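You operate a simulated robot arm through the tools that you are given. There is no shell and no other tool. Be economical: measure what you need, move in short steps, check, and stop when the job is done.

Carry out the task below with a simulated two-armed robot. There is one attempt and no reset: what you move stays moved.

TASK
On the workbench top, fold the grey cloth in half and then in half again.

Only the result counts: the job must be done as asked and must still hold three seconds after the hand-in. Knocking over, shifting, dropping, spilling or breaking anything else fails it. Flat cloth is picked up by pressing the open fingertips on it (5 to 10 N) and closing them slowly along it; thin cloth reads only 2 to 8 mm in the jaws.

THE ROBOT
Two 7-joint arms with two-finger parallel grippers on one trunk, on a base that drives. Base frame: it is fixed to the floor where the robot stands at the start and does not move with it; the origin is under the middle of the robot, x ahead of it, y to its left, z up; the surface under the hand at the start is at about z = 0.8. Readings come in m, degrees, newtons and seconds.
The left shoulder is at the start at [0.085, 0.182, 1.015], the right one opposite. With the tool pointing down near the work surface each hand reaches from about 0.32 to 0.76 m from the robot's upright axis, wherever it stands, measured 20 degrees to its own side. Places, roughly: workbench top [0.5, -0.1, 0.8]. Payload 3.91 kg a hand.
The tool frame of a hand sits at the grasp point between the pads (the TCP): z along the fingers, y along the line on which they close. The tips reach 0.03 m beyond it. Largest opening 0.11 m; finger width 0.02, thickness 0.01; the body of the gripper, 0.048 by 0.112 m, starts 0.055 m behind the TCP.
Orientation is told as [roll, pitch, yaw] about the base's x, y, z axes, in that order, counted from this pose: with the fingers straight down and closing along the base's y, the tool's x points along the base's -x, its y along +y and its z along -z.

THE INTERFACE
- The arms move only by the tool drive_tool. It takes "left_series", "right_series" or both (then of equal length, played together; a hand with none holds still); each is one flat list of numbers, 7 for each row, row after row: the turn, a rotation vector about the base's x, y, z in degrees, then the shift along the base's x, y, z in m, then the finger opening in m, from 0 to 0.11. In form: [wx, wy, wz, tx, ty, tz, hand, wx, wy, wz, tx, ty, tz, hand, ...]. A call has 1 to 20 rows; each row is the pose to reach, as a shift and turn from the pose commanded when the call began. A row lasts 0.2 s, in which the tool goes at most 0.05 m and 8.6 degrees; a call with a longer step from one row to the next is refused whole, and so is a gripper value outside its range. Where a pose cannot be reached the arm comes as near as it can. A force on the tool above 40 N (or 10 N above the force at the start of the call, whichever is more), or a blocked arm, ends the call early, and 0.2 s more pass. Each finger travels about 0.072 m/s and halts on what it meets, pressing with about 25 N; the grip force reading is that of the motor and also rises with nothing between the fingers. The clock runs only during rows and for 0.2 s after the last one: add rows that repeat a pose to give the fingers time. The reply holds the time, the measured pose of the TCP, the force on the tool along the base axes, the opening and the grip force, in the units named above and with some noise, with the torque about the TCP (base axes, N m) and any sound that the robot's microphone picked up, and new pictures: "show" is both (left out), scene, wrist or none (wrist: the cameras of the hands that moved).
- Cameras (640 x 400 px; columns grow to the right, rows downward): "scene" is now at [0.2179, -0.0076, 1.1894]; the picture's right is [-0.03, -1.00, 0.00], its down [-0.69, 0.02, -0.72] and it looks along [0.72, -0.02, -0.69] (base axes); focal length 214 px, centre (320, 200). "left" rides on the left gripper at [0.072, -0.017, -0.103] in its tool frame; the picture's right is [0.23, 0.97, 0.00], its down [-0.76, 0.18, -0.62] and it looks along [-0.61, 0.14, 0.78] (tool axes); focal length 222 px, centre (320, 200). "right" rides on the right gripper at [0.072, 0.017, -0.103] in its tool frame; the picture's right is [-0.23, 0.97, 0.00], its down [-0.76, -0.18, -0.62] and it looks along [-0.61, -0.14, 0.78] (tool axes); focal length 222 px, centre (320, 200). There is no depth. A picture from a camera that has moved, and an enlarged one, comes with that camera's place and axes in the base frame and with its lens. The place of the scene camera against the robot may be out by one fixed shift of up to 0.025 m in any direction.
- move_column(by): slides the trunk up (or, below 0, down) by that many m; the arms and the scene camera ride with it, the base frame stays. It gives what a move gives, with no picture.
- drive_base(legs): drives the robot by 1 to 6 legs, each [ahead, left, turn to the left] in m, m and degrees, along the robot's own axes; the way and the turn of a leg run together, so that a leg with both is an arc; at most 1.5 m and 180 degrees a leg. The arms and the cameras ride along, it lands a little off, and it stops where it bumps. It gives what a move gives, and a new picture of the scene camera.
- turn_head(pan, tilt): turns the head with the scene camera to pan (to the left, within 80 degrees either way) and tilt (down, from -29 to 69), counted from straight ahead of the robot. It gives what a move gives, and a new picture of the scene camera.
- enlarge(camera, box): a new picture of the part [left, top, right, bottom] of that camera's present view, enlarged. No time passes.
- sign_off(): hands the job in; it is judged then, once.

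Work in short steps. Places have to be worked out from the pictures, the camera data and where the tool is seen: move nearer, look again, correct. Check each grasp and each placing, and mend what went wrong. You have 120 turns and 260 pictures in all, those below and enlarged ones among them. Open the grippers and draw the arms clear of the work before you hand the job in, unless the task says otherwise; then end with one line.

The tools are called after ">>>" as name(argument=value, ...) on one line, values as JSON. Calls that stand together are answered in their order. drive_tool: Moves the arms, as the interface text tells. Its arguments: {"type":"object","properties":{"left_series":{"type":"array","items":{"type":"number"}},"right_series":{"type":"array","items":{"type":"number"}},"show":{"type":"string","enum":["both","scene","wrist","none"]}},"required":[]} The other tools are called the same way: move_column (by) slides the trunk up or down; drive_base (legs) drives the base; turn_head (pan, tilt) turns the head that bears the scene camera; enlarge (camera, box) takes an enlarged picture of a part of a camera's view; sign_off () hands the job in.

At the start:

```text
time_s: 0.0
left_eef_pos: [0.4278, 0.0583, 1.0028]
left_tcp_rot: [0.0, 0.0, 0.1]
left_force: [0.7, 0.0, -0.2]
left_moment: [-0.01, 0.0, 0.02]
left_grip_width: 0.1098
left_finger_force: 0.1
right_eef_pos: [0.4742, -0.3409, 0.935]
right_tcp_rot: [0.0, 0.1, -0.1]
right_force: [0.4, -0.7, 0.1]
right_moment: [-0.01, -0.01, 0.0]
right_grip_width: 0.1101
right_finger_force: 0.1
trunk travel left (down, up): [-0.275, 0.239]
robot x, y, heading: [0.0, 0.0021, 0.2]
head pan, tilt: [-1.7, 43.5]
```

scene: 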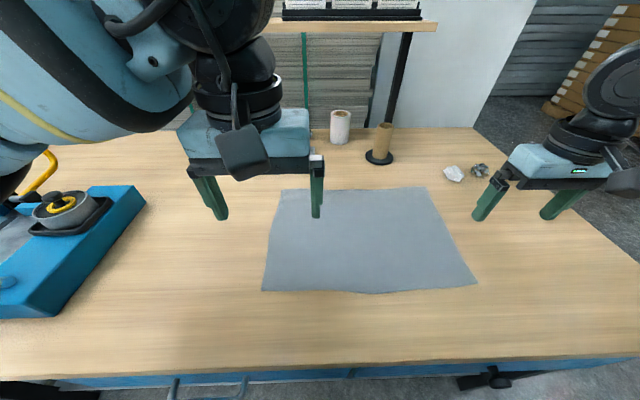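
right: 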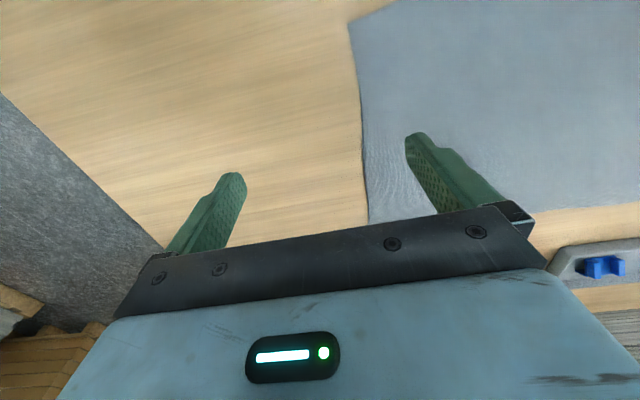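
left: 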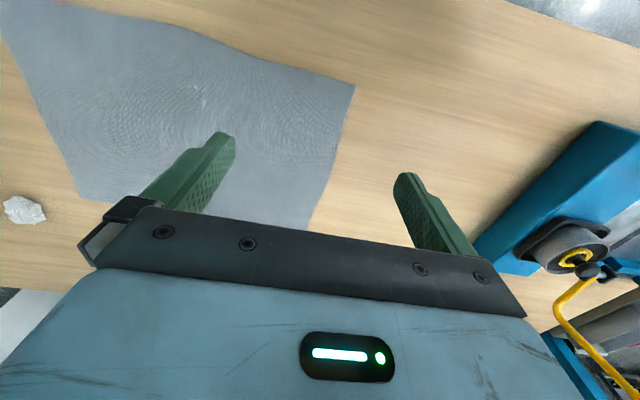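

The cloth looks about 0.28 m (x) by 0.40 m (y), roughly x 0.39–0.67 and y −0.31–0.09. I'll bring both hands above its near corners and look again.

>>> drive_tool(left_series=[0, 0, 0, -0.006, 0, -0.03, 0.08, 0, 0, 0, -0.012, 0, -0.06, 0.06, 0, 0, 0, -0.018, 0, -0.09, 0.05, 0, 0, 0, -0.023, 0.002, -0.12, 0.05, 0, 0, 0, -0.023, 0.002, -0.12, 0.05], right_series=[0, 0, 0, -0.017, 0.015, -0.014, 0.08, 0, 0, 0, -0.035, 0.03, -0.028, 0.06, 0, 0, 0, -0.052, 0.045, -0.042, 0.05, 0, 0, 0, -0.069, 0.061, -0.055, 0.05, 0, 0, 0, -0.069, 0.061, -0.055, 0.05])

```text
time_s: 1.2
left_eef_pos: [0.4056, 0.0585, 0.8814]
left_tcp_rot: [-0.1, 0.0, 0.0]
left_force: [0.1, -0.6, -0.4]
left_moment: [-0.05, -0.02, 0.0]
left_grip_width: 0.0501
left_finger_force: 0.1
right_eef_pos: [0.4035, -0.2783, 0.8794]
right_tcp_rot: [0.0, -0.1, 0.0]
right_force: [0.6, -0.6, 0.4]
right_moment: [-0.01, -0.02, 0.03]
right_grip_width: 0.0502
right_finger_force: 0.1
trunk travel left (down, up): [-0.275, 0.239]
robot x, y, heading: [-0.0005, 0.0013, -0.2]
head pan, tilt: [-1.7, 43.5]
camera scene: at [0.2179, -0.0079, 1.1894], right [-0.03, -1.0, 0.0], down [-0.69, 0.02, -0.72], along [0.72, -0.02, -0.69], focal length 214 px, centre (320, 200)
camera right: at [0.3301, -0.2622, 0.9834], right [0.23, 0.97, 0.0], down [0.76, -0.18, 0.62], along [0.61, -0.14, -0.78], focal length 222 px, centre (320, 200)
camera left: at [0.3329, 0.0421, 0.9852], right [-0.23, 0.97, 0.0], down [0.76, 0.18, 0.62], along [0.61, 0.14, -0.78], focal length 222 px, centre (320, 200)
```

scene: 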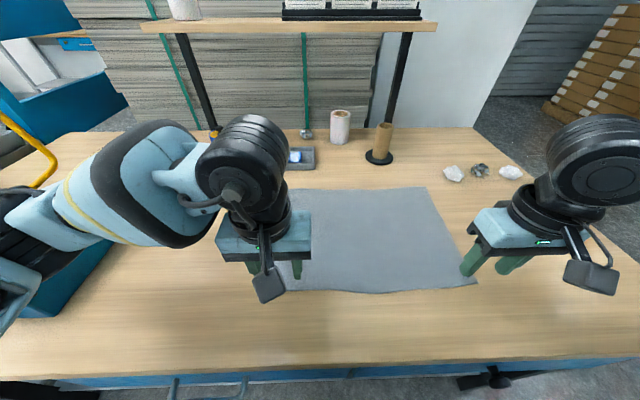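
right: 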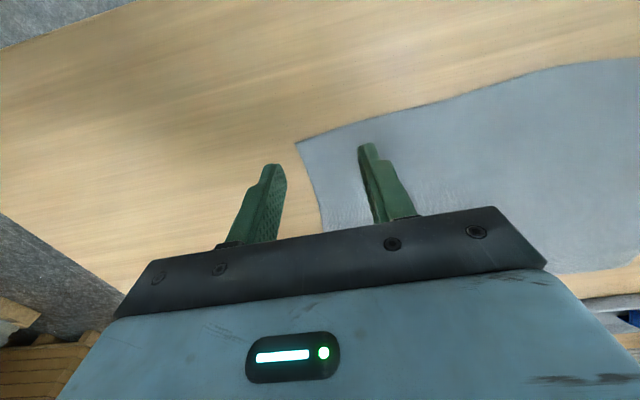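
left: 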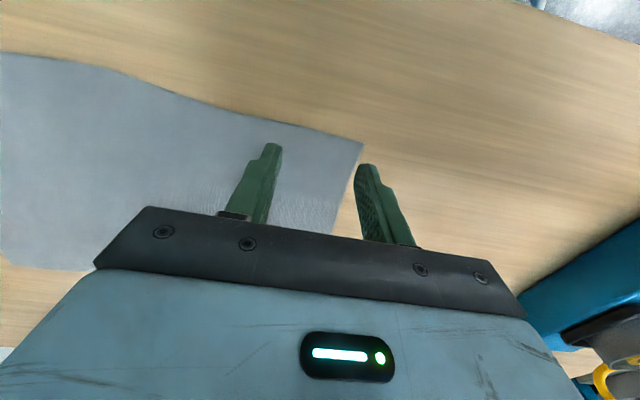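

The wrist views put the near corners at about (0.406, −0.300) and (0.405, 0.096). I'll align just inside them and descend to just above the cloth.

>>> drive_tool(left_series=[0, 0, 0, 0.0145, 0.0035, -0.02, 0.04, 0, 0, 0, 0.0145, 0.0035, -0.04, 0.04, 0, 0, 0, 0.0145, 0.0035, -0.047, 0.04, 0, 0, 0, 0.0145, 0.0035, -0.047, 0.04], right_series=[0, 0, 0, 0.0165, 0.011, -0.02, 0.04, 0, 0, 0, 0.0165, 0.011, -0.038, 0.04, 0, 0, 0, 0.0165, 0.011, -0.045, 0.04, 0, 0, 0, 0.0165, 0.011, -0.045, 0.04], show="wrist")

```text
time_s: 2.2
left_eef_pos: [0.4205, 0.0636, 0.8344]
left_tcp_rot: [-0.1, 0.0, 0.0]
left_force: [0.1, 0.2, 0.6]
left_moment: [-0.04, 0.03, -0.02]
left_grip_width: 0.0401
left_finger_force: 0.1
right_eef_pos: [0.4194, -0.268, 0.835]
right_tcp_rot: [0.0, 0.0, 0.0]
right_force: [0.4, 0.5, 0.3]
right_moment: [-0.02, 0.01, 0.02]
right_grip_width: 0.0402
right_finger_force: 0.0
trunk travel left (down, up): [-0.275, 0.239]
robot x, y, heading: [0.003, 0.0021, 0.0]
head pan, tilt: [-1.7, 43.5]
camera right: at [0.3469, -0.2517, 0.9378], right [0.23, 0.97, 0.0], down [0.76, -0.18, 0.62], along [0.61, -0.14, -0.78], focal length 222 px, centre (320, 200)
camera left: at [0.347, 0.0469, 0.9384], right [-0.23, 0.97, 0.0], down [0.76, 0.18, 0.62], along [0.61, 0.14, -0.78], focal length 222 px, centre (320, 200)
```

right: 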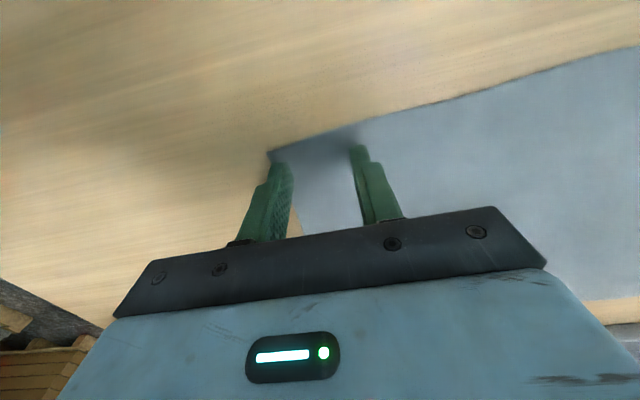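
left: 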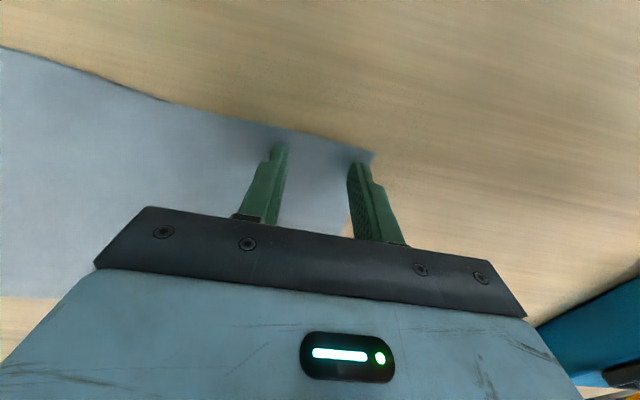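

Fingers sit close to the corners. I'll move inward 6 mm and press down gently, checking the force.

>>> drive_tool(left_series=[0, 0, 0, 0.001, -0.006, 0, 0.04, 0, 0, 0, 0.001, -0.006, -0.003, 0.04, 0, 0, 0, 0.001, -0.006, -0.006, 0.04], right_series=[0, 0, 0, 0.001, 0.008, 0, 0.04, 0, 0, 0, 0.001, 0.008, -0.003, 0.04, 0, 0, 0, 0.001, 0.008, -0.006, 0.04], show="none")

```text
time_s: 3.0
left_eef_pos: [0.4204, 0.0573, 0.8312]
left_tcp_rot: [-0.2, -0.3, 0.1]
left_force: [3.7, 1.6, 15.4]
left_moment: [0.23, 0.0, -0.07]
left_grip_width: 0.0399
left_finger_force: 0.2
right_eef_pos: [0.4214, -0.2592, 0.8314]
right_tcp_rot: [0.0, -0.5, 0.0]
right_force: [-0.4, -5.0, 26.2]
right_moment: [-0.52, 0.14, -0.02]
right_grip_width: 0.0404
right_finger_force: 0.0
trunk travel left (down, up): [-0.275, 0.239]
robot x, y, heading: [-0.0029, 0.0003, -0.0]
head pan, tilt: [-1.7, 43.5]
```

Force is a bit high (15 N and 26 N); I'll ease off to about 8 N and close slowly.

>>> drive_tool(left_series=[0, 0, 0, 0, 0, 0.001, 0.04, 0, 0, 0, 0, 0, 0.001, 0.036, 0, 0, 0, 0, 0, 0.001, 0.032, 0, 0, 0, 0, 0, 0.001, 0.028, 0, 0, 0, 0, 0, 0.001, 0.024, 0, 0, 0, 0, 0, 0.001, 0.02, 0, 0, 0, 0, 0, 0.001, 0.016, 0, 0, 0, 0, 0, 0.001, 0.012, 0, 0, 0, 0, 0, 0.001, 0.008, 0, 0, 0, 0, 0, 0.001, 0.004, 0, 0, 0, 0, 0, 0.001, 0.0, 0, 0, 0, 0, 0, 0.001, 0.0, 0, 0, 0, 0, 0, 0.001, 0.0], right_series=[0, 0, 0, 0, 0, 0.0022, 0.04, 0, 0, 0, 0, 0, 0.0022, 0.036, 0, 0, 0, 0, 0, 0.0022, 0.032, 0, 0, 0, 0, 0, 0.0022, 0.028, 0, 0, 0, 0, 0, 0.0022, 0.024, 0, 0, 0, 0, 0, 0.0022, 0.02, 0, 0, 0, 0, 0, 0.0022, 0.016, 0, 0, 0, 0, 0, 0.0022, 0.012, 0, 0, 0, 0, 0, 0.0022, 0.008, 0, 0, 0, 0, 0, 0.0022, 0.004, 0, 0, 0, 0, 0, 0.0022, 0.0, 0, 0, 0, 0, 0, 0.0022, 0.0, 0, 0, 0, 0, 0, 0.0022, 0.0], show="wrist")

```text
time_s: 5.8
left_eef_pos: [0.4205, 0.0567, 0.8319]
left_tcp_rot: [-0.1, -0.1, 0.0]
left_force: [0.8, -10.8, 20.0]
left_moment: [-0.28, 0.07, 0.02]
left_grip_width: 0.0021
left_finger_force: 24.9
right_eef_pos: [0.4191, -0.2598, 0.8304]
right_tcp_rot: [0.0, -0.2, 0.0]
right_force: [0.3, 11.9, 13.0]
right_moment: [0.3, 0.1, -0.03]
right_grip_width: 0.002
right_finger_force: 25.3
trunk travel left (down, up): [-0.275, 0.239]
robot x, y, heading: [0.0018, -0.0011, -0.2]
head pan, tilt: [-1.7, 43.5]
camera right: at [0.3465, -0.2432, 0.9349], right [0.23, 0.97, 0.0], down [0.76, -0.18, 0.63], along [0.61, -0.14, -0.78], focal length 222 px, centre (320, 200)
camera left: at [0.3465, 0.0408, 0.9354], right [-0.23, 0.97, 0.0], down [0.76, 0.18, 0.62], along [0.61, 0.14, -0.78], focal length 222 px, centre (320, 200)
```

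right: 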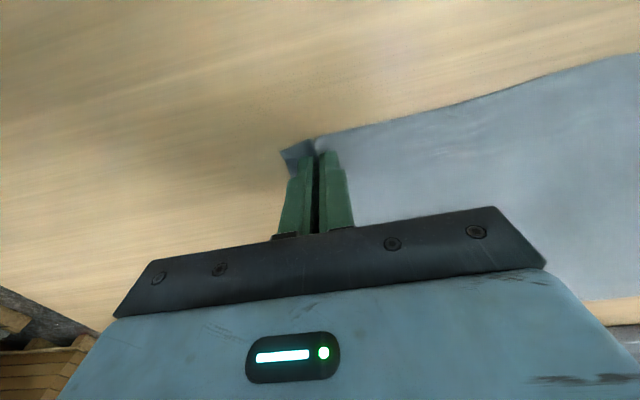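
left: 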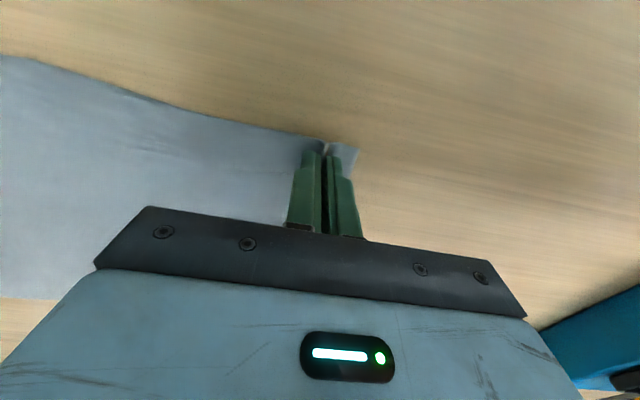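

Both grips read 2 mm with a cloth ridge between the pads. I'll lift 8 cm while going slightly forward, and check.

>>> drive_tool(left_series=[0, 0, 0, 0.004, 0, 0.02, 0, 0, 0, 0, 0.012, 0, 0.04, 0, 0, 0, 0, 0.025, 0, 0.06, 0, 0, 0, 0, 0.04, 0, 0.08, 0, 0, 0, 0, 0.04, 0, 0.08, 0], right_series=[0, 0, 0, 0.004, 0, 0.02, 0, 0, 0, 0, 0.012, 0, 0.04, 0, 0, 0, 0, 0.025, 0, 0.06, 0, 0, 0, 0, 0.04, 0, 0.08, 0, 0, 0, 0, 0.04, 0, 0.08, 0])

```text
time_s: 7.0
left_eef_pos: [0.4605, 0.0575, 0.9101]
left_tcp_rot: [-0.1, -0.1, 0.1]
left_force: [-0.1, -8.5, -1.1]
left_moment: [-0.31, -0.02, -0.02]
left_grip_width: 0.0024
left_finger_force: 25.7
right_eef_pos: [0.4605, -0.2592, 0.9114]
right_tcp_rot: [0.0, 0.1, 0.0]
right_force: [0.0, 9.5, -0.5]
right_moment: [0.31, 0.0, 0.01]
right_grip_width: 0.0024
right_finger_force: 24.7
trunk travel left (down, up): [-0.275, 0.239]
robot x, y, heading: [0.001, 0.0001, -0.1]
head pan, tilt: [-1.7, 43.5]
camera scene: at [0.2179, -0.0076, 1.1894], right [-0.03, -1.0, 0.0], down [-0.69, 0.02, -0.72], along [0.72, -0.02, -0.69], focal length 214 px, centre (320, 200)
camera right: at [0.3876, -0.2435, 1.0145], right [0.23, 0.97, 0.0], down [0.76, -0.18, 0.62], along [0.61, -0.14, -0.78], focal length 222 px, centre (320, 200)
camera left: at [0.3874, 0.0408, 1.014], right [-0.23, 0.97, 0.0], down [0.76, 0.18, 0.62], along [0.61, 0.14, -0.78], focal length 222 px, centre (320, 200)
```

scene: 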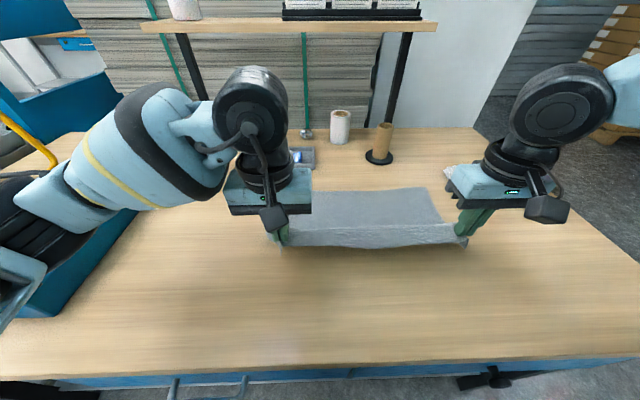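
right: 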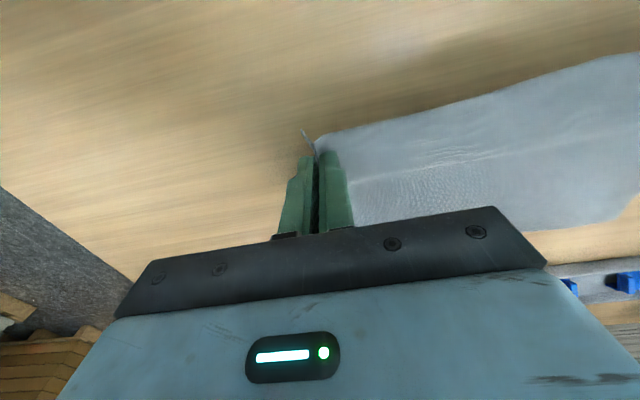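
left: 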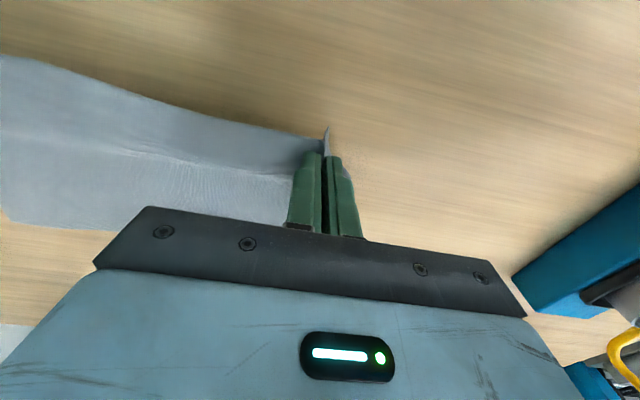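

The near edge is lifted cleanly and taut, and I judge the far edge to be at x≈0.68. I'll carry it over along an arc about x≈0.543, stopping short of touchdown.

>>> drive_tool(left_series=[0, 0, 0, 0.01, 0, 0.011, 0, 0, 0, 0, 0.02, 0, 0.02, 0, 0, 0, 0, 0.032, 0, 0.028, 0, 0, 0, 0, 0.045, 0, 0.034, 0, 0, 0, 0, 0.062, 0, 0.037, 0, 0, 0, 0, 0.08, 0, 0.038, 0, 0, 0, 0, 0.098, 0, 0.036, 0, 0, 0, 0, 0.115, 0, 0.032, 0, 0, 0, 0, 0.133, -0.001, 0.025, 0, 0, 0, 0, 0.15, -0.001, 0.015, 0, 0, 0, 0, 0.166, -0.001, 0.001, 0, 0, 0, 0, 0.18, -0.001, -0.015, 0, 0, 0, 0, 0.19, -0.001, -0.03, 0, 0, 0, 0, 0.198, -0.001, -0.045, 0, 0, 0, 0, 0.198, -0.001, -0.045, 0], right_series=[0, 0, 0, 0.01, 0, 0.011, 0, 0, 0, 0, 0.02, 0, 0.02, 0, 0, 0, 0, 0.032, 0, 0.028, 0, 0, 0, 0, 0.045, 0, 0.034, 0, 0, 0, 0, 0.062, 0, 0.037, 0, 0, 0, 0, 0.08, 0, 0.038, 0, 0, 0, 0, 0.098, 0, 0.036, 0, 0, 0, 0, 0.115, 0, 0.032, 0, 0, 0, 0, 0.133, 0.001, 0.025, 0, 0, 0, 0, 0.15, 0.001, 0.015, 0, 0, 0, 0, 0.166, 0.001, 0.001, 0, 0, 0, 0, 0.18, 0.001, -0.015, 0, 0, 0, 0, 0.19, 0.001, -0.03, 0, 0, 0, 0, 0.198, 0.001, -0.045, 0, 0, 0, 0, 0.198, 0.001, -0.045, 0])

```text
time_s: 10.2
left_eef_pos: [0.6599, 0.056, 0.8656]
left_tcp_rot: [0.0, 0.0, -0.1]
left_force: [-0.6, -10.5, 1.2]
left_moment: [-0.25, 0.05, 0.01]
left_grip_width: 0.0021
left_finger_force: 25.3
right_eef_pos: [0.6472, -0.2623, 0.8792]
right_tcp_rot: [-0.1, -0.2, 0.0]
right_force: [0.6, 9.4, -0.3]
right_moment: [0.32, 0.01, -0.01]
right_grip_width: 0.0023
right_finger_force: 25.2
right hand out of reach, approached as far as the arm can: row 13, 14, 15
trunk travel left (down, up): [-0.275, 0.239]
robot x, y, heading: [-0.0052, 0.0037, -0.0]
head pan, tilt: [-1.7, 43.5]
camera scene: at [0.2177, -0.0075, 1.1895], right [-0.03, -1.0, 0.0], down [-0.69, 0.02, -0.73], along [0.72, -0.02, -0.69], focal length 214 px, centre (320, 200)
camera right: at [0.5739, -0.2453, 0.9833], right [0.23, 0.97, 0.0], down [0.76, -0.18, 0.62], along [0.61, -0.14, -0.78], focal length 222 px, centre (320, 200)
camera left: at [0.5866, 0.0391, 0.9696], right [-0.23, 0.97, 0.0], down [0.76, 0.18, 0.62], along [0.61, 0.14, -0.78], focal length 222 px, centre (320, 200)
```

scene: 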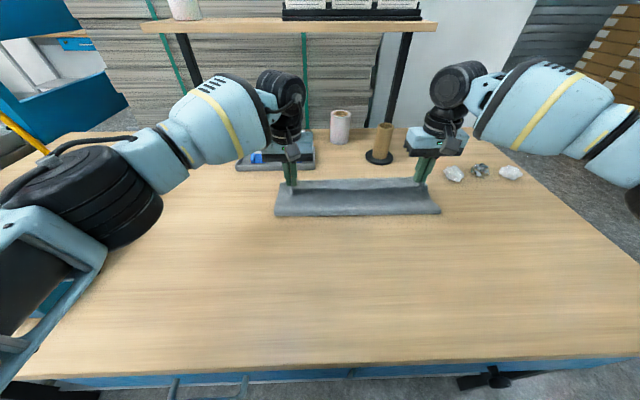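
right: 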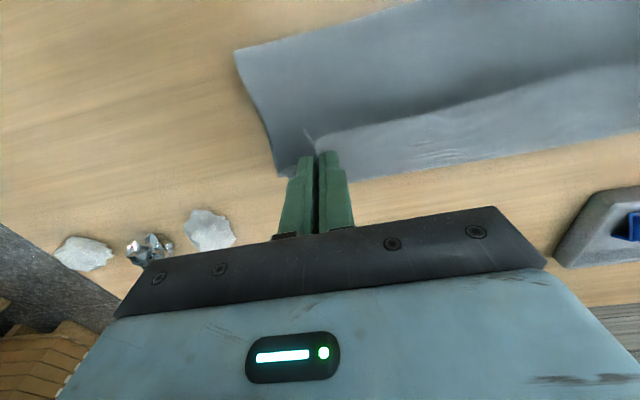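
left: 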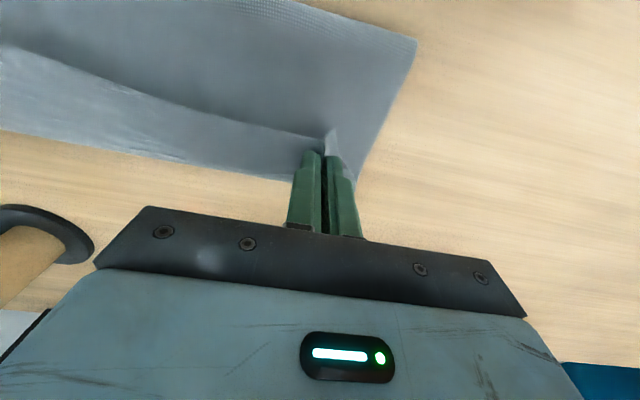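

The cloth has come over, though the right arm hit its reach limit. I'll look closer before lowering.

>>> enlarge(camera="scene", box=[240, 130, 480, 240])

>>> enlarge(camera="right", box=[200, 0, 640, 220])

```text
2.67 times, centred on (360, 185) of scene
camera zoom: at [0.2177, -0.0075, 1.1895], right [-0.03, -1.0, 0.0], down [-0.69, 0.02, -0.73], along [0.72, -0.02, -0.69], focal length 572 px, centre (213, 240)
```

zoom: 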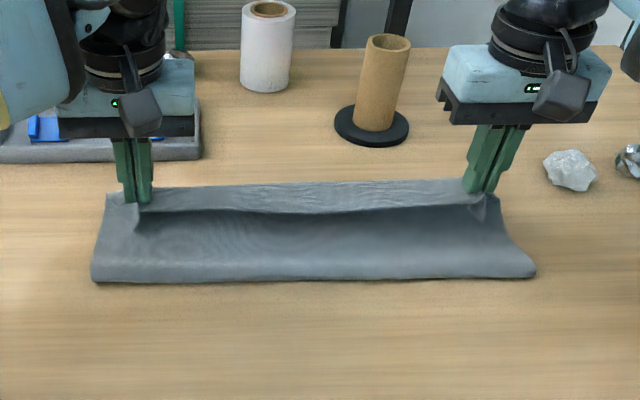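

```text
1.45 times, centred on (420, 110) of right
camera zoom: at [0.5739, -0.2453, 0.9833], right [0.23, 0.97, 0.0], down [0.76, -0.18, 0.62], along [0.61, -0.14, -0.78], focal length 323 px, centre (174, 331)
```

zoom: 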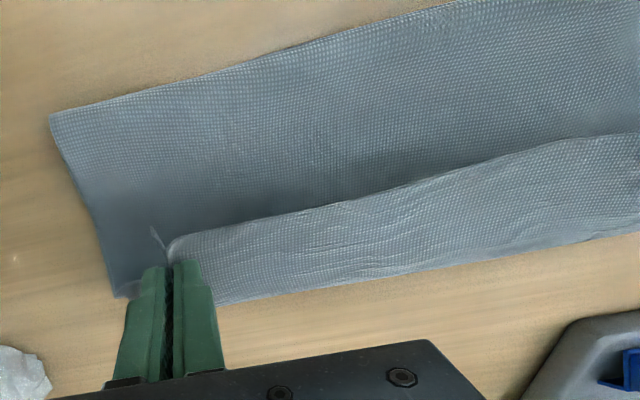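

The top layer runs from the fold (x≈0.575) to under the hands, with slack that lowering should push back toward the fold. I'll lower both hands nearly to the table.

>>> drive_tool(left_series=[0, 0, 0, -0.002, -0.001, -0.01, 0, 0, 0, 0, -0.003, -0.002, -0.02, 0, 0, 0, 0, -0.003, -0.003, -0.027, 0, 0, 0, 0, -0.003, -0.003, -0.027, 0], right_series=[0, 0, 0, -0.005, 0.001, -0.01, 0, 0, 0, 0, -0.008, 0.002, -0.02, 0, 0, 0, 0, -0.008, 0.003, -0.027, 0, 0, 0, 0, -0.008, 0.003, -0.027, 0])

```text
time_s: 11.2
left_eef_pos: [0.6568, 0.0528, 0.8382]
left_tcp_rot: [0.0, 0.0, 0.2]
left_force: [0.6, -3.2, 0.1]
left_moment: [-0.13, -0.03, 0.01]
left_grip_width: 0.0022
left_finger_force: 25.3
right_eef_pos: [0.6401, -0.2606, 0.8525]
right_tcp_rot: [0.0, -0.1, 0.1]
right_force: [-0.3, 4.1, 0.2]
right_moment: [0.13, 0.0, 0.04]
right_grip_width: 0.0021
right_finger_force: 24.6
trunk travel left (down, up): [-0.275, 0.239]
robot x, y, heading: [-0.0019, -0.0023, 0.2]
head pan, tilt: [-1.7, 43.5]
camera scene: at [0.2179, -0.0076, 1.1894], right [-0.03, -1.0, 0.0], down [-0.69, 0.02, -0.73], along [0.72, -0.02, -0.69], focal length 214 px, centre (320, 200)
camera right: at [0.5667, -0.243, 0.9568], right [0.23, 0.97, 0.0], down [0.76, -0.18, 0.62], along [0.61, -0.14, -0.78], focal length 222 px, centre (320, 200)
camera left: at [0.5836, 0.0359, 0.9422], right [-0.23, 0.97, 0.0], down [0.76, 0.18, 0.62], along [0.61, 0.14, -0.78], focal length 222 px, centre (320, 200)
```

scene: 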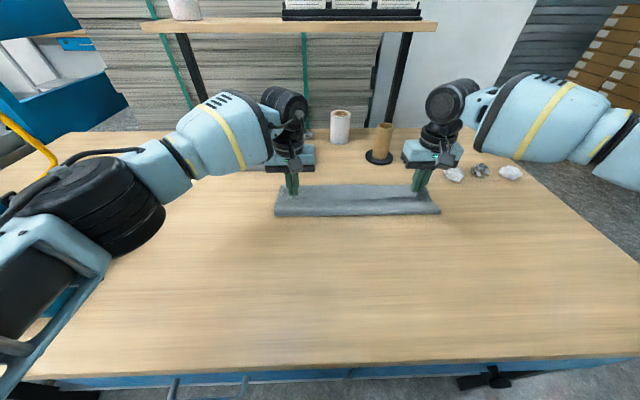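
right: 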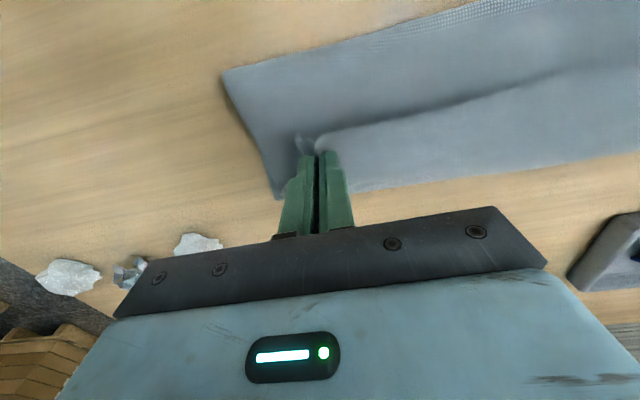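
left: 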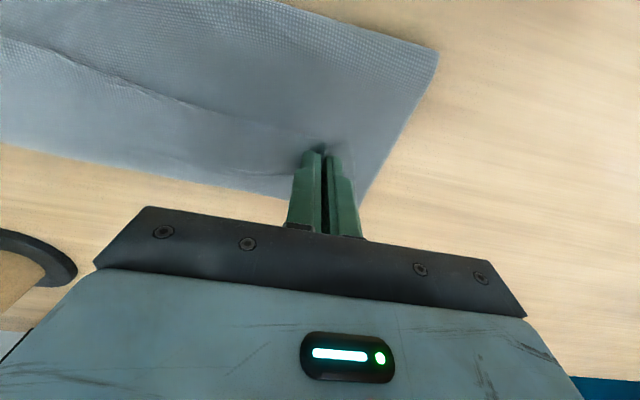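

The fold crept forward and a loop formed under the hands. I'll test reach by moving both hands forward at low height, which should also unroll the loop.

>>> drive_tool(left_series=[0, 0, 0, 0.01, 0, 0.005, 0, 0, 0, 0, 0.02, 0, 0.005, 0, 0, 0, 0, 0.03, 0, 0.005, 0, 0, 0, 0, 0.03, 0, 0.005, 0], right_series=[0, 0, 0, 0.015, 0, -0.005, 0, 0, 0, 0, 0.03, 0, -0.01, 0, 0, 0, 0, 0.045, 0, -0.01, 0, 0, 0, 0, 0.045, 0, -0.01, 0])

```text
time_s: 12.2
left_eef_pos: [0.686, 0.0539, 0.8432]
left_tcp_rot: [0.0, 0.0, 0.0]
left_force: [-0.9, -4.8, 0.3]
left_moment: [-0.16, 0.01, -0.04]
left_grip_width: 0.0022
left_finger_force: 24.8
right_eef_pos: [0.6478, -0.2589, 0.85]
right_tcp_rot: [0.0, -0.1, -0.1]
right_force: [0.7, 5.9, -0.1]
right_moment: [0.16, -0.06, 0.04]
right_grip_width: 0.002
right_finger_force: 25.1
right hand out of reach, approached as far as the arm can: row 1, 2, 3, 4
trunk travel left (down, up): [-0.275, 0.239]
robot x, y, heading: [-0.0019, -0.0002, 0.2]
head pan, tilt: [-1.7, 43.5]
camera scene: at [0.2179, -0.0074, 1.1894], right [-0.03, -1.0, 0.0], down [-0.69, 0.02, -0.72], along [0.72, -0.02, -0.69], focal length 214 px, centre (320, 200)
camera right: at [0.574, -0.2428, 0.9544], right [0.23, 0.97, 0.0], down [0.76, -0.18, 0.62], along [0.61, -0.14, -0.78], focal length 222 px, centre (320, 200)
camera left: at [0.6131, 0.0365, 0.948], right [-0.23, 0.97, 0.0], down [0.76, 0.18, 0.62], along [0.61, 0.14, -0.78], focal length 222 px, centre (320, 200)
```

scene: 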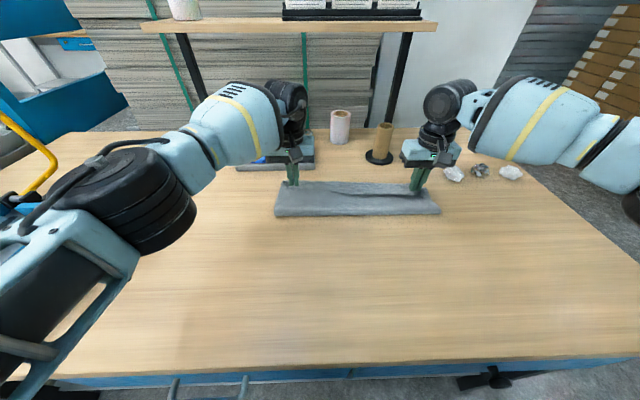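
right: 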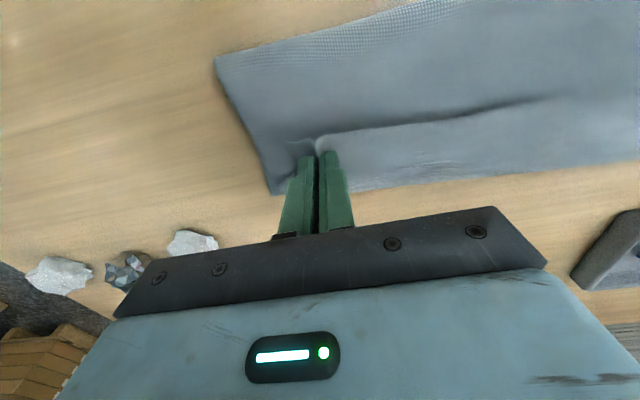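
left: 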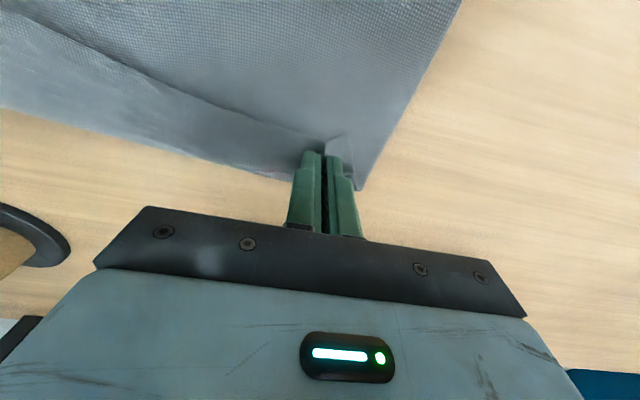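

The right arm stops at x≈0.648, so I need the base nearer. First I'll reverse the arc to lift the edge back over the middle so the bottom layer lies flat again.

>>> drive_tool(left_series=[0, 0, 0, -0.02, 0, 0.02, 0, 0, 0, 0, -0.04, 0, 0.04, 0, 0, 0, 0, -0.065, 0, 0.058, 0, 0, 0, 0, -0.09, 0, 0.072, 0, 0, 0, 0, -0.115, 0, 0.08, 0, 0, 0, 0, -0.14, 0, 0.08, 0, 0, 0, 0, -0.165, 0, 0.075, 0, 0, 0, 0, -0.185, 0, 0.068, 0, 0, 0, 0, -0.185, 0, 0.068, 0], right_series=[0, 0, 0, -0.0, 0, 0.02, 0, 0, 0, 0, -0.01, 0, 0.036, 0, 0, 0, 0, -0.027, 0, 0.052, 0, 0, 0, 0, -0.052, 0, 0.066, 0, 0, 0, 0, -0.077, 0, 0.074, 0, 0, 0, 0, -0.102, 0, 0.074, 0, 0, 0, 0, -0.127, 0, 0.069, 0, 0, 0, 0, -0.147, 0, 0.062, 0, 0, 0, 0, -0.147, 0, 0.062, 0], show="both")

>>> turn_head(pan=-1.7, tilt=68)

```text
time_s: 14.2
left_eef_pos: [0.5023, 0.0543, 0.9127]
left_tcp_rot: [0.0, 0.0, 0.0]
left_force: [0.0, -3.3, 0.4]
left_moment: [-0.08, 0.03, 0.01]
left_grip_width: 0.0022
left_finger_force: 24.9
right_eef_pos: [0.501, -0.2603, 0.9137]
right_tcp_rot: [0.0, 0.0, 0.1]
right_force: [0.1, 3.4, 0.0]
right_moment: [0.14, 0.03, 0.01]
right_grip_width: 0.0022
right_finger_force: 25.3
trunk travel left (down, up): [-0.275, 0.239]
robot x, y, heading: [0.0021, 0.0017, -0.1]
head pan, tilt: [-1.7, 43.5]
camera scene: at [0.2182, -0.0075, 1.1893], right [-0.03, -1.0, 0.0], down [-0.69, 0.02, -0.72], along [0.72, -0.02, -0.69], focal length 214 px, centre (320, 200)
camera right: at [0.4271, -0.243, 1.0176], right [0.23, 0.97, 0.0], down [0.76, -0.18, 0.62], along [0.61, -0.14, -0.78], focal length 222 px, centre (320, 200)
camera left: at [0.4289, 0.0368, 1.0158], right [-0.23, 0.97, 0.0], down [0.76, 0.18, 0.62], along [0.61, 0.14, -0.78], focal length 222 px, centre (320, 200)
```

scene: 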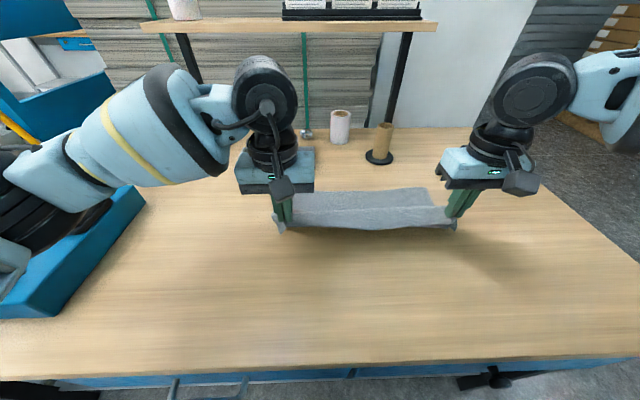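
right: 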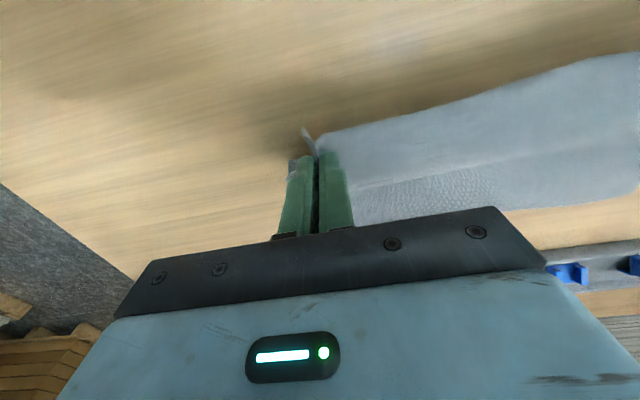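
left: 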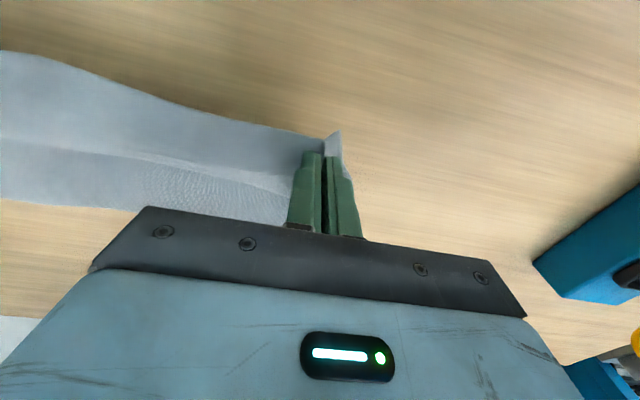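

```text
time_s: 15.1
left_eef_pos: [0.5002, 0.0541, 0.9114]
left_tcp_rot: [0.0, 0.1, 0.0]
left_force: [0.7, -4.5, 0.0]
left_moment: [-0.08, 0.01, 0.03]
left_grip_width: 0.002
left_finger_force: 24.8
right_eef_pos: [0.502, -0.2589, 0.9138]
right_tcp_rot: [0.0, -0.1, 0.1]
right_force: [0.1, 2.8, -0.1]
right_moment: [0.1, 0.01, 0.02]
right_grip_width: 0.0024
right_finger_force: 24.9
trunk travel left (down, up): [-0.275, 0.239]
robot x, y, heading: [-0.001, -0.0, 0.0]
head pan, tilt: [-1.7, 68.0]
camera scene: at [0.1924, -0.0068, 1.1592], right [-0.03, -1.0, 0.0], down [-0.93, 0.03, -0.38], along [0.38, -0.01, -0.93], focal length 214 px, centre (320, 200)
```

scene: 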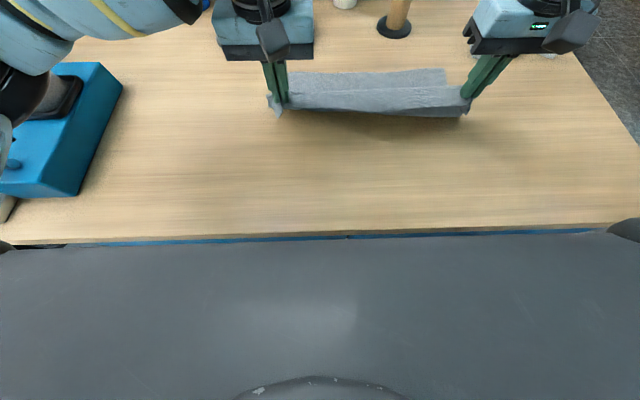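

There's little visible gap to the bench, so I won't drive forward. Better: lay this edge back, release, and fold the far edge toward me instead, with the fingers tilted forward at the end.

>>> drive_tool(left_series=[0, 0, 0, -0.02, 0, -0.005, 0, 0, 0, 0, -0.04, 0, -0.015, 0, 0, 0, 0, -0.06, 0, -0.035, 0, 0, 0, 0, -0.076, 0, -0.055, 0, 0, 0, 0, -0.086, 0, -0.074, 0, 0, 0, 0, -0.086, 0.002, -0.075, 0.0, 0, 0, 0, -0.086, 0.002, -0.075, 0.02, 0, 0, 0, -0.086, 0.002, -0.075, 0.04, 0, 0, 0, -0.086, 0.002, -0.06, 0.04, 0, 0, 0, -0.086, 0.002, -0.02, 0.04, 0, 0, 0, -0.086, 0.002, 0.02, 0.04], right_series=[0, 0, 0, -0.02, 0, -0.005, 0, 0, 0, 0, -0.04, 0, -0.015, 0, 0, 0, 0, -0.06, 0, -0.035, 0, 0, 0, 0, -0.076, 0, -0.055, 0, 0, 0, 0, -0.086, 0, -0.074, 0, 0, 0, 0, -0.086, -0.002, -0.076, 0.0, 0, 0, 0, -0.086, -0.002, -0.076, 0.02, 0, 0, 0, -0.086, -0.002, -0.076, 0.04, 0, 0, 0, -0.086, -0.002, -0.06, 0.04, 0, 0, 0, -0.086, -0.002, -0.02, 0.04, 0, 0, 0, -0.086, -0.002, 0.02, 0.04], show="wrist")

>>> turn_head(pan=-8, tilt=46)

```text
time_s: 17.5
left_eef_pos: [0.4161, 0.0551, 0.9304]
left_tcp_rot: [-0.1, 0.1, 0.0]
left_force: [-0.1, 0.1, 0.7]
left_moment: [-0.02, 0.01, 0.0]
left_grip_width: 0.0397
left_finger_force: 0.1
right_eef_pos: [0.4132, -0.2618, 0.9357]
right_tcp_rot: [0.0, -0.1, 0.1]
right_force: [-0.3, -0.2, -0.1]
right_moment: [0.0, -0.02, -0.02]
right_grip_width: 0.04
right_finger_force: 0.1
trunk travel left (down, up): [-0.275, 0.239]
robot x, y, heading: [0.001, -0.0028, -0.2]
head pan, tilt: [-1.7, 68.0]
camera right: at [0.34, -0.2456, 1.0394], right [0.23, 0.97, 0.0], down [0.76, -0.18, 0.62], along [0.61, -0.14, -0.78], focal length 222 px, centre (320, 200)
camera left: at [0.3425, 0.0389, 1.0352], right [-0.23, 0.97, 0.0], down [0.76, 0.18, 0.62], along [0.61, 0.14, -0.78], focal length 222 px, centre (320, 200)
```

right: 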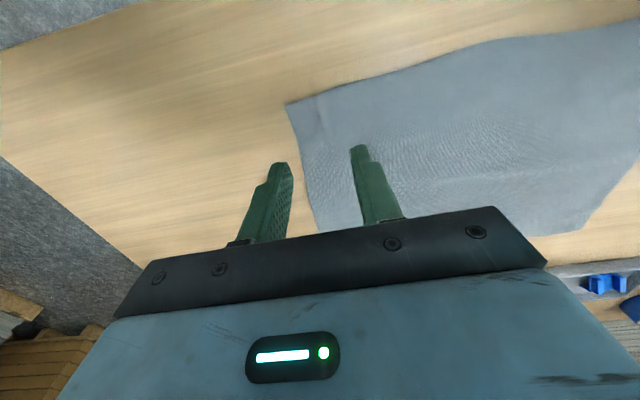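
left: 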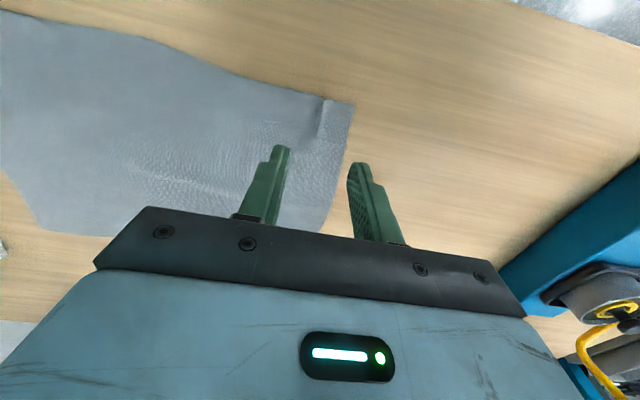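

```text
time_s: 18.3
left_eef_pos: [0.4153, 0.0551, 0.9296]
left_tcp_rot: [0.0, 0.0, 0.0]
left_force: [-0.1, -1.2, -0.3]
left_moment: [0.01, 0.01, -0.01]
left_grip_width: 0.04
left_finger_force: 0.2
right_eef_pos: [0.4142, -0.262, 0.935]
right_tcp_rot: [0.1, 0.0, 0.0]
right_force: [0.7, 0.7, 0.0]
right_moment: [0.04, 0.0, -0.01]
right_grip_width: 0.0401
right_finger_force: 0.1
trunk travel left (down, up): [-0.275, 0.239]
robot x, y, heading: [-0.0006, -0.0014, 0.0]
head pan, tilt: [-8.0, 46.0]
camera scene: at [0.2152, -0.0163, 1.1858], right [-0.14, -0.99, 0.0], down [-0.71, 0.1, -0.69], along [0.69, -0.1, -0.72], focal length 214 px, centre (320, 200)
```

scene: 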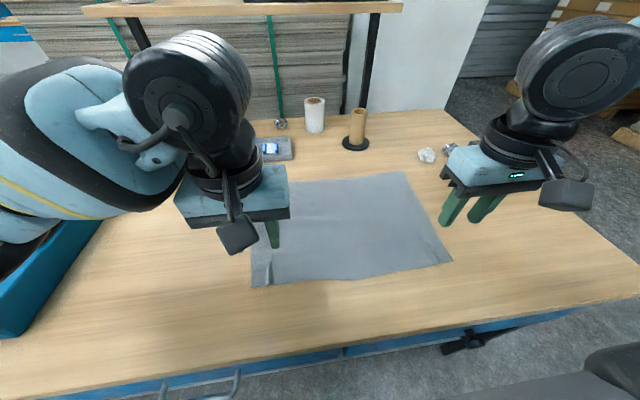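

The cloth is flat again: near edge x≈0.397, far edge x≈0.675. I'll move both hands over the far corners, tilted 8° forward for reach.

>>> drive_tool(left_series=[0, -2, 0, 0.04, 0, 0, 0.04, 0, -4, 0, 0.08, -0.002, 0, 0.04, 0, -6, 0, 0.12, -0.004, 0, 0.04, 0, -8, 0, 0.16, -0.005, 0, 0.04, 0, -8, 0, 0.2, -0.005, -0.02, 0.04, 0, -8, 0, 0.243, -0.005, -0.04, 0.04, 0, -8, 0, 0.243, -0.005, -0.07, 0.04, 0, -8, 0, 0.243, -0.005, -0.07, 0.04], right_series=[0, -2, 0, 0.04, 0, 0, 0.04, 0, -4, 0, 0.08, -0.002, 0, 0.04, 0, -6, 0, 0.12, -0.004, 0, 0.04, 0, -8, 0, 0.16, -0.005, 0, 0.04, 0, -8, 0, 0.2, -0.005, -0.02, 0.04, 0, -8, 0, 0.243, -0.005, -0.04, 0.04, 0, -8, 0, 0.243, -0.005, -0.075, 0.04, 0, -8, 0, 0.243, -0.005, -0.075, 0.04])

```text
time_s: 20.1
left_eef_pos: [0.6576, 0.0495, 0.8612]
left_tcp_rot: [-0.1, -7.9, 0.0]
left_force: [0.4, -0.5, -0.4]
left_moment: [0.01, 0.01, -0.03]
left_grip_width: 0.0399
left_finger_force: 0.0
right_eef_pos: [0.6592, -0.2679, 0.8593]
right_tcp_rot: [0.0, -8.1, 0.0]
right_force: [0.6, 0.2, -0.3]
right_moment: [0.0, -0.03, 0.03]
right_grip_width: 0.0403
right_finger_force: 0.1
trunk travel left (down, up): [-0.275, 0.239]
robot x, y, heading: [0.0024, -0.0009, -0.0]
head pan, tilt: [-8.0, 46.0]
camera scene: at [0.2153, -0.0165, 1.1859], right [-0.14, -0.99, 0.0], down [-0.71, 0.1, -0.69], along [0.69, -0.1, -0.72], focal length 214 px, centre (320, 200)
camera right: at [0.5723, -0.2514, 0.9516], right [0.22, 0.97, 0.03], down [0.67, -0.18, 0.72], along [0.71, -0.14, -0.69], focal length 222 px, centre (320, 200)
camera left: at [0.5717, 0.0322, 0.9536], right [-0.22, 0.97, -0.03], down [0.67, 0.18, 0.72], along [0.71, 0.14, -0.69], focal length 222 px, centre (320, 200)
```

scene: 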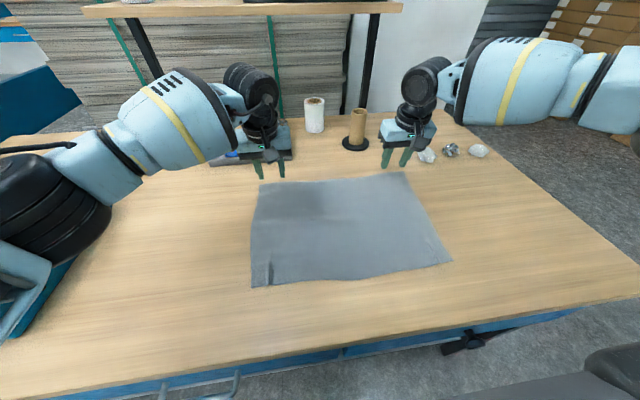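
right: 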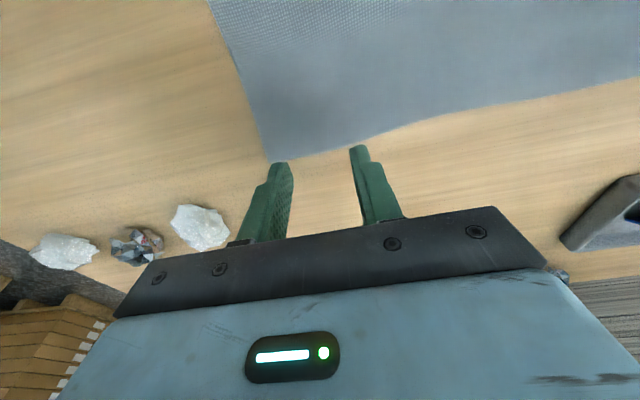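
left: 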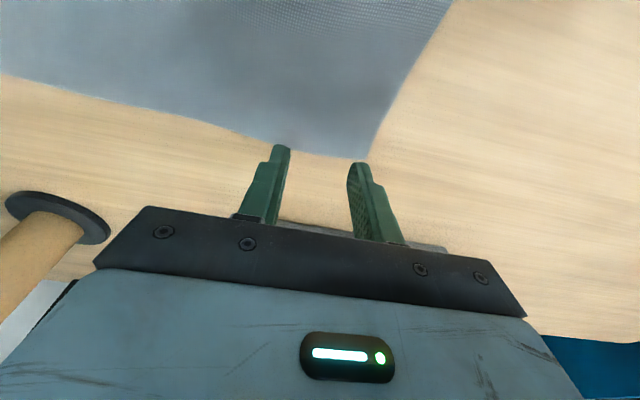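

Far corners measured at about (0.673, −0.312) and (0.671, 0.090). I'll nudge back 3 mm and descend to light contact.

>>> drive_tool(left_series=[0, 0, 0, -0.003, 0, -0.015, 0.04, 0, 0, 0, -0.003, 0, -0.026, 0.04, 0, 0, 0, -0.003, 0, -0.029, 0.04, 0, 0, 0, -0.003, 0, -0.03, 0.04], right_series=[0, 0, 0, -0.003, 0, -0.015, 0.04, 0, 0, 0, -0.003, 0, -0.026, 0.04, 0, 0, 0, -0.003, 0, -0.029, 0.04, 0, 0, 0, -0.003, 0, -0.03, 0.04], show="wrist")

```text
time_s: 21.1
left_eef_pos: [0.6525, 0.0509, 0.8336]
left_tcp_rot: [0.0, -8.0, 0.0]
left_force: [0.5, 0.6, -0.4]
left_moment: [0.0, 0.04, -0.02]
left_grip_width: 0.0403
left_finger_force: 0.0
right_eef_pos: [0.6561, -0.2668, 0.8315]
right_tcp_rot: [0.0, -8.4, -0.1]
right_force: [0.7, -4.3, 20.4]
right_moment: [-0.26, 0.12, 0.04]
right_grip_width: 0.04
right_finger_force: 0.4
trunk travel left (down, up): [-0.275, 0.239]
robot x, y, heading: [-0.0039, -0.0004, 0.1]
head pan, tilt: [-8.0, 46.0]
camera right: at [0.5675, -0.2511, 0.9241], right [0.23, 0.97, 0.03], down [0.66, -0.18, 0.73], along [0.71, -0.14, -0.68], focal length 222 px, centre (320, 200)
camera left: at [0.5665, 0.0332, 0.9256], right [-0.23, 0.97, -0.03], down [0.67, 0.18, 0.72], along [0.71, 0.14, -0.69], focal length 222 px, centre (320, 200)
```

right: 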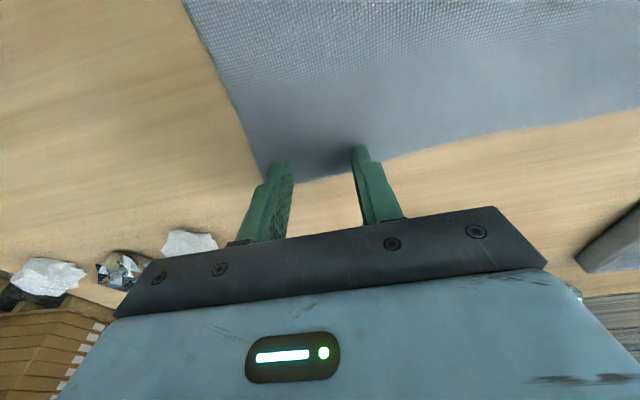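
left: 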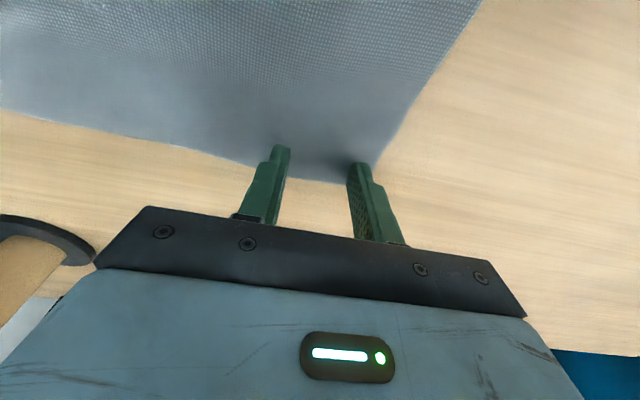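

Right is pressing at 20 N while the left isn't touching yet. I'll adjust each hand.

>>> drive_tool(left_series=[0, 0, 0, 0.001, 0, -0.0015, 0.04, 0, 0, 0, 0.001, 0, -0.003, 0.04], right_series=[0, 0, 0, 0, 0, 0.001, 0.04, 0, 0, 0, 0, 0, 0.001, 0.04], show="none")

```text
time_s: 21.7
left_eef_pos: [0.6556, 0.0505, 0.8328]
left_tcp_rot: [0.0, -8.2, 0.0]
left_force: [-2.4, -1.1, 14.5]
left_moment: [0.25, 0.12, 0.03]
left_grip_width: 0.0399
left_finger_force: 0.1
right_eef_pos: [0.6532, -0.267, 0.833]
right_tcp_rot: [0.0, -8.4, 0.0]
right_force: [4.4, -1.9, 20.4]
right_moment: [-0.21, 0.01, -0.01]
right_grip_width: 0.0402
right_finger_force: 0.4
trunk travel left (down, up): [-0.275, 0.239]
robot x, y, heading: [-0.0022, -0.0018, 0.0]
head pan, tilt: [-8.0, 46.0]
```

Contact on both; I'll ease the right slightly more and close both slowly.

>>> drive_tool(left_series=[0, 0, 0, 0, 0, 0.0005, 0.04, 0, 0, 0, 0, 0, 0.0005, 0.036, 0, 0, 0, 0, 0, 0.0005, 0.032, 0, 0, 0, 0, 0, 0.0005, 0.028, 0, 0, 0, 0, 0, 0.0005, 0.024, 0, 0, 0, 0, 0, 0.0005, 0.02, 0, 0, 0, 0, 0, 0.0005, 0.016, 0, 0, 0, 0, 0, 0.0005, 0.012, 0, 0, 0, 0, 0, 0.0005, 0.008, 0, 0, 0, 0, 0, 0.0005, 0.004, 0, 0, 0, 0, 0, 0.0005, 0.0, 0, 0, 0, 0, 0, 0.0005, 0.0, 0, 0, 0, 0, 0, 0.0005, 0.0], right_series=[0, 0, 0, 0, 0, 0.001, 0.04, 0, 0, 0, 0, 0, 0.001, 0.036, 0, 0, 0, 0, 0, 0.001, 0.032, 0, 0, 0, 0, 0, 0.001, 0.028, 0, 0, 0, 0, 0, 0.001, 0.024, 0, 0, 0, 0, 0, 0.001, 0.02, 0, 0, 0, 0, 0, 0.001, 0.016, 0, 0, 0, 0, 0, 0.001, 0.012, 0, 0, 0, 0, 0, 0.001, 0.008, 0, 0, 0, 0, 0, 0.001, 0.004, 0, 0, 0, 0, 0, 0.001, 0.0, 0, 0, 0, 0, 0, 0.001, 0.0, 0, 0, 0, 0, 0, 0.001, 0.0], show="wrist")

```text
time_s: 24.5
left_eef_pos: [0.6538, 0.0494, 0.8318]
left_tcp_rot: [-0.1, -8.2, 0.0]
left_force: [-0.5, -14.9, 24.8]
left_moment: [-0.34, 0.14, 0.01]
left_grip_width: 0.0025
left_finger_force: 24.8
right_eef_pos: [0.6531, -0.2649, 0.8317]
right_tcp_rot: [0.1, -8.1, 0.1]
right_force: [0.7, 16.6, 7.9]
right_moment: [0.5, 0.06, -0.04]
right_grip_width: 0.0026
right_finger_force: 24.9
trunk travel left (down, up): [-0.275, 0.239]
robot x, y, heading: [0.0009, -0.0029, 0.0]
head pan, tilt: [-8.0, 46.0]
camera right: at [0.5658, -0.2494, 0.9246], right [0.22, 0.97, 0.03], down [0.67, -0.18, 0.72], along [0.71, -0.14, -0.69], focal length 222 px, centre (320, 200)
camera left: at [0.5669, 0.0327, 0.9249], right [-0.22, 0.97, -0.04], down [0.66, 0.18, 0.73], along [0.71, 0.14, -0.69], focal length 222 px, centre (320, 200)
```

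right: 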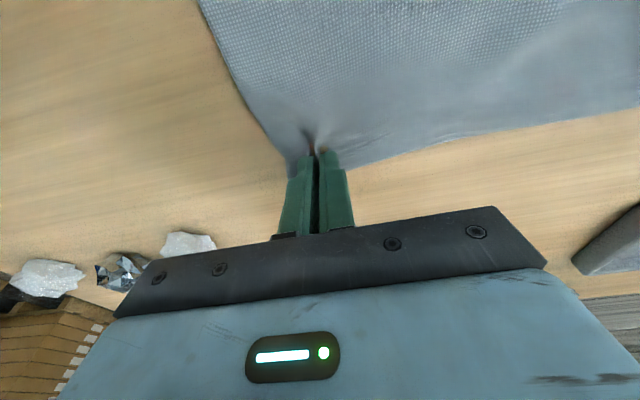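
left: 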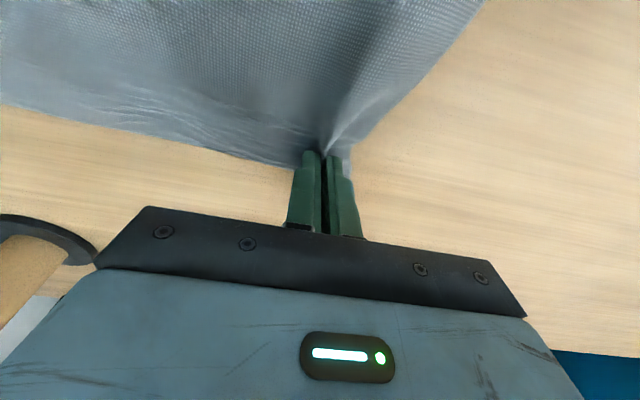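

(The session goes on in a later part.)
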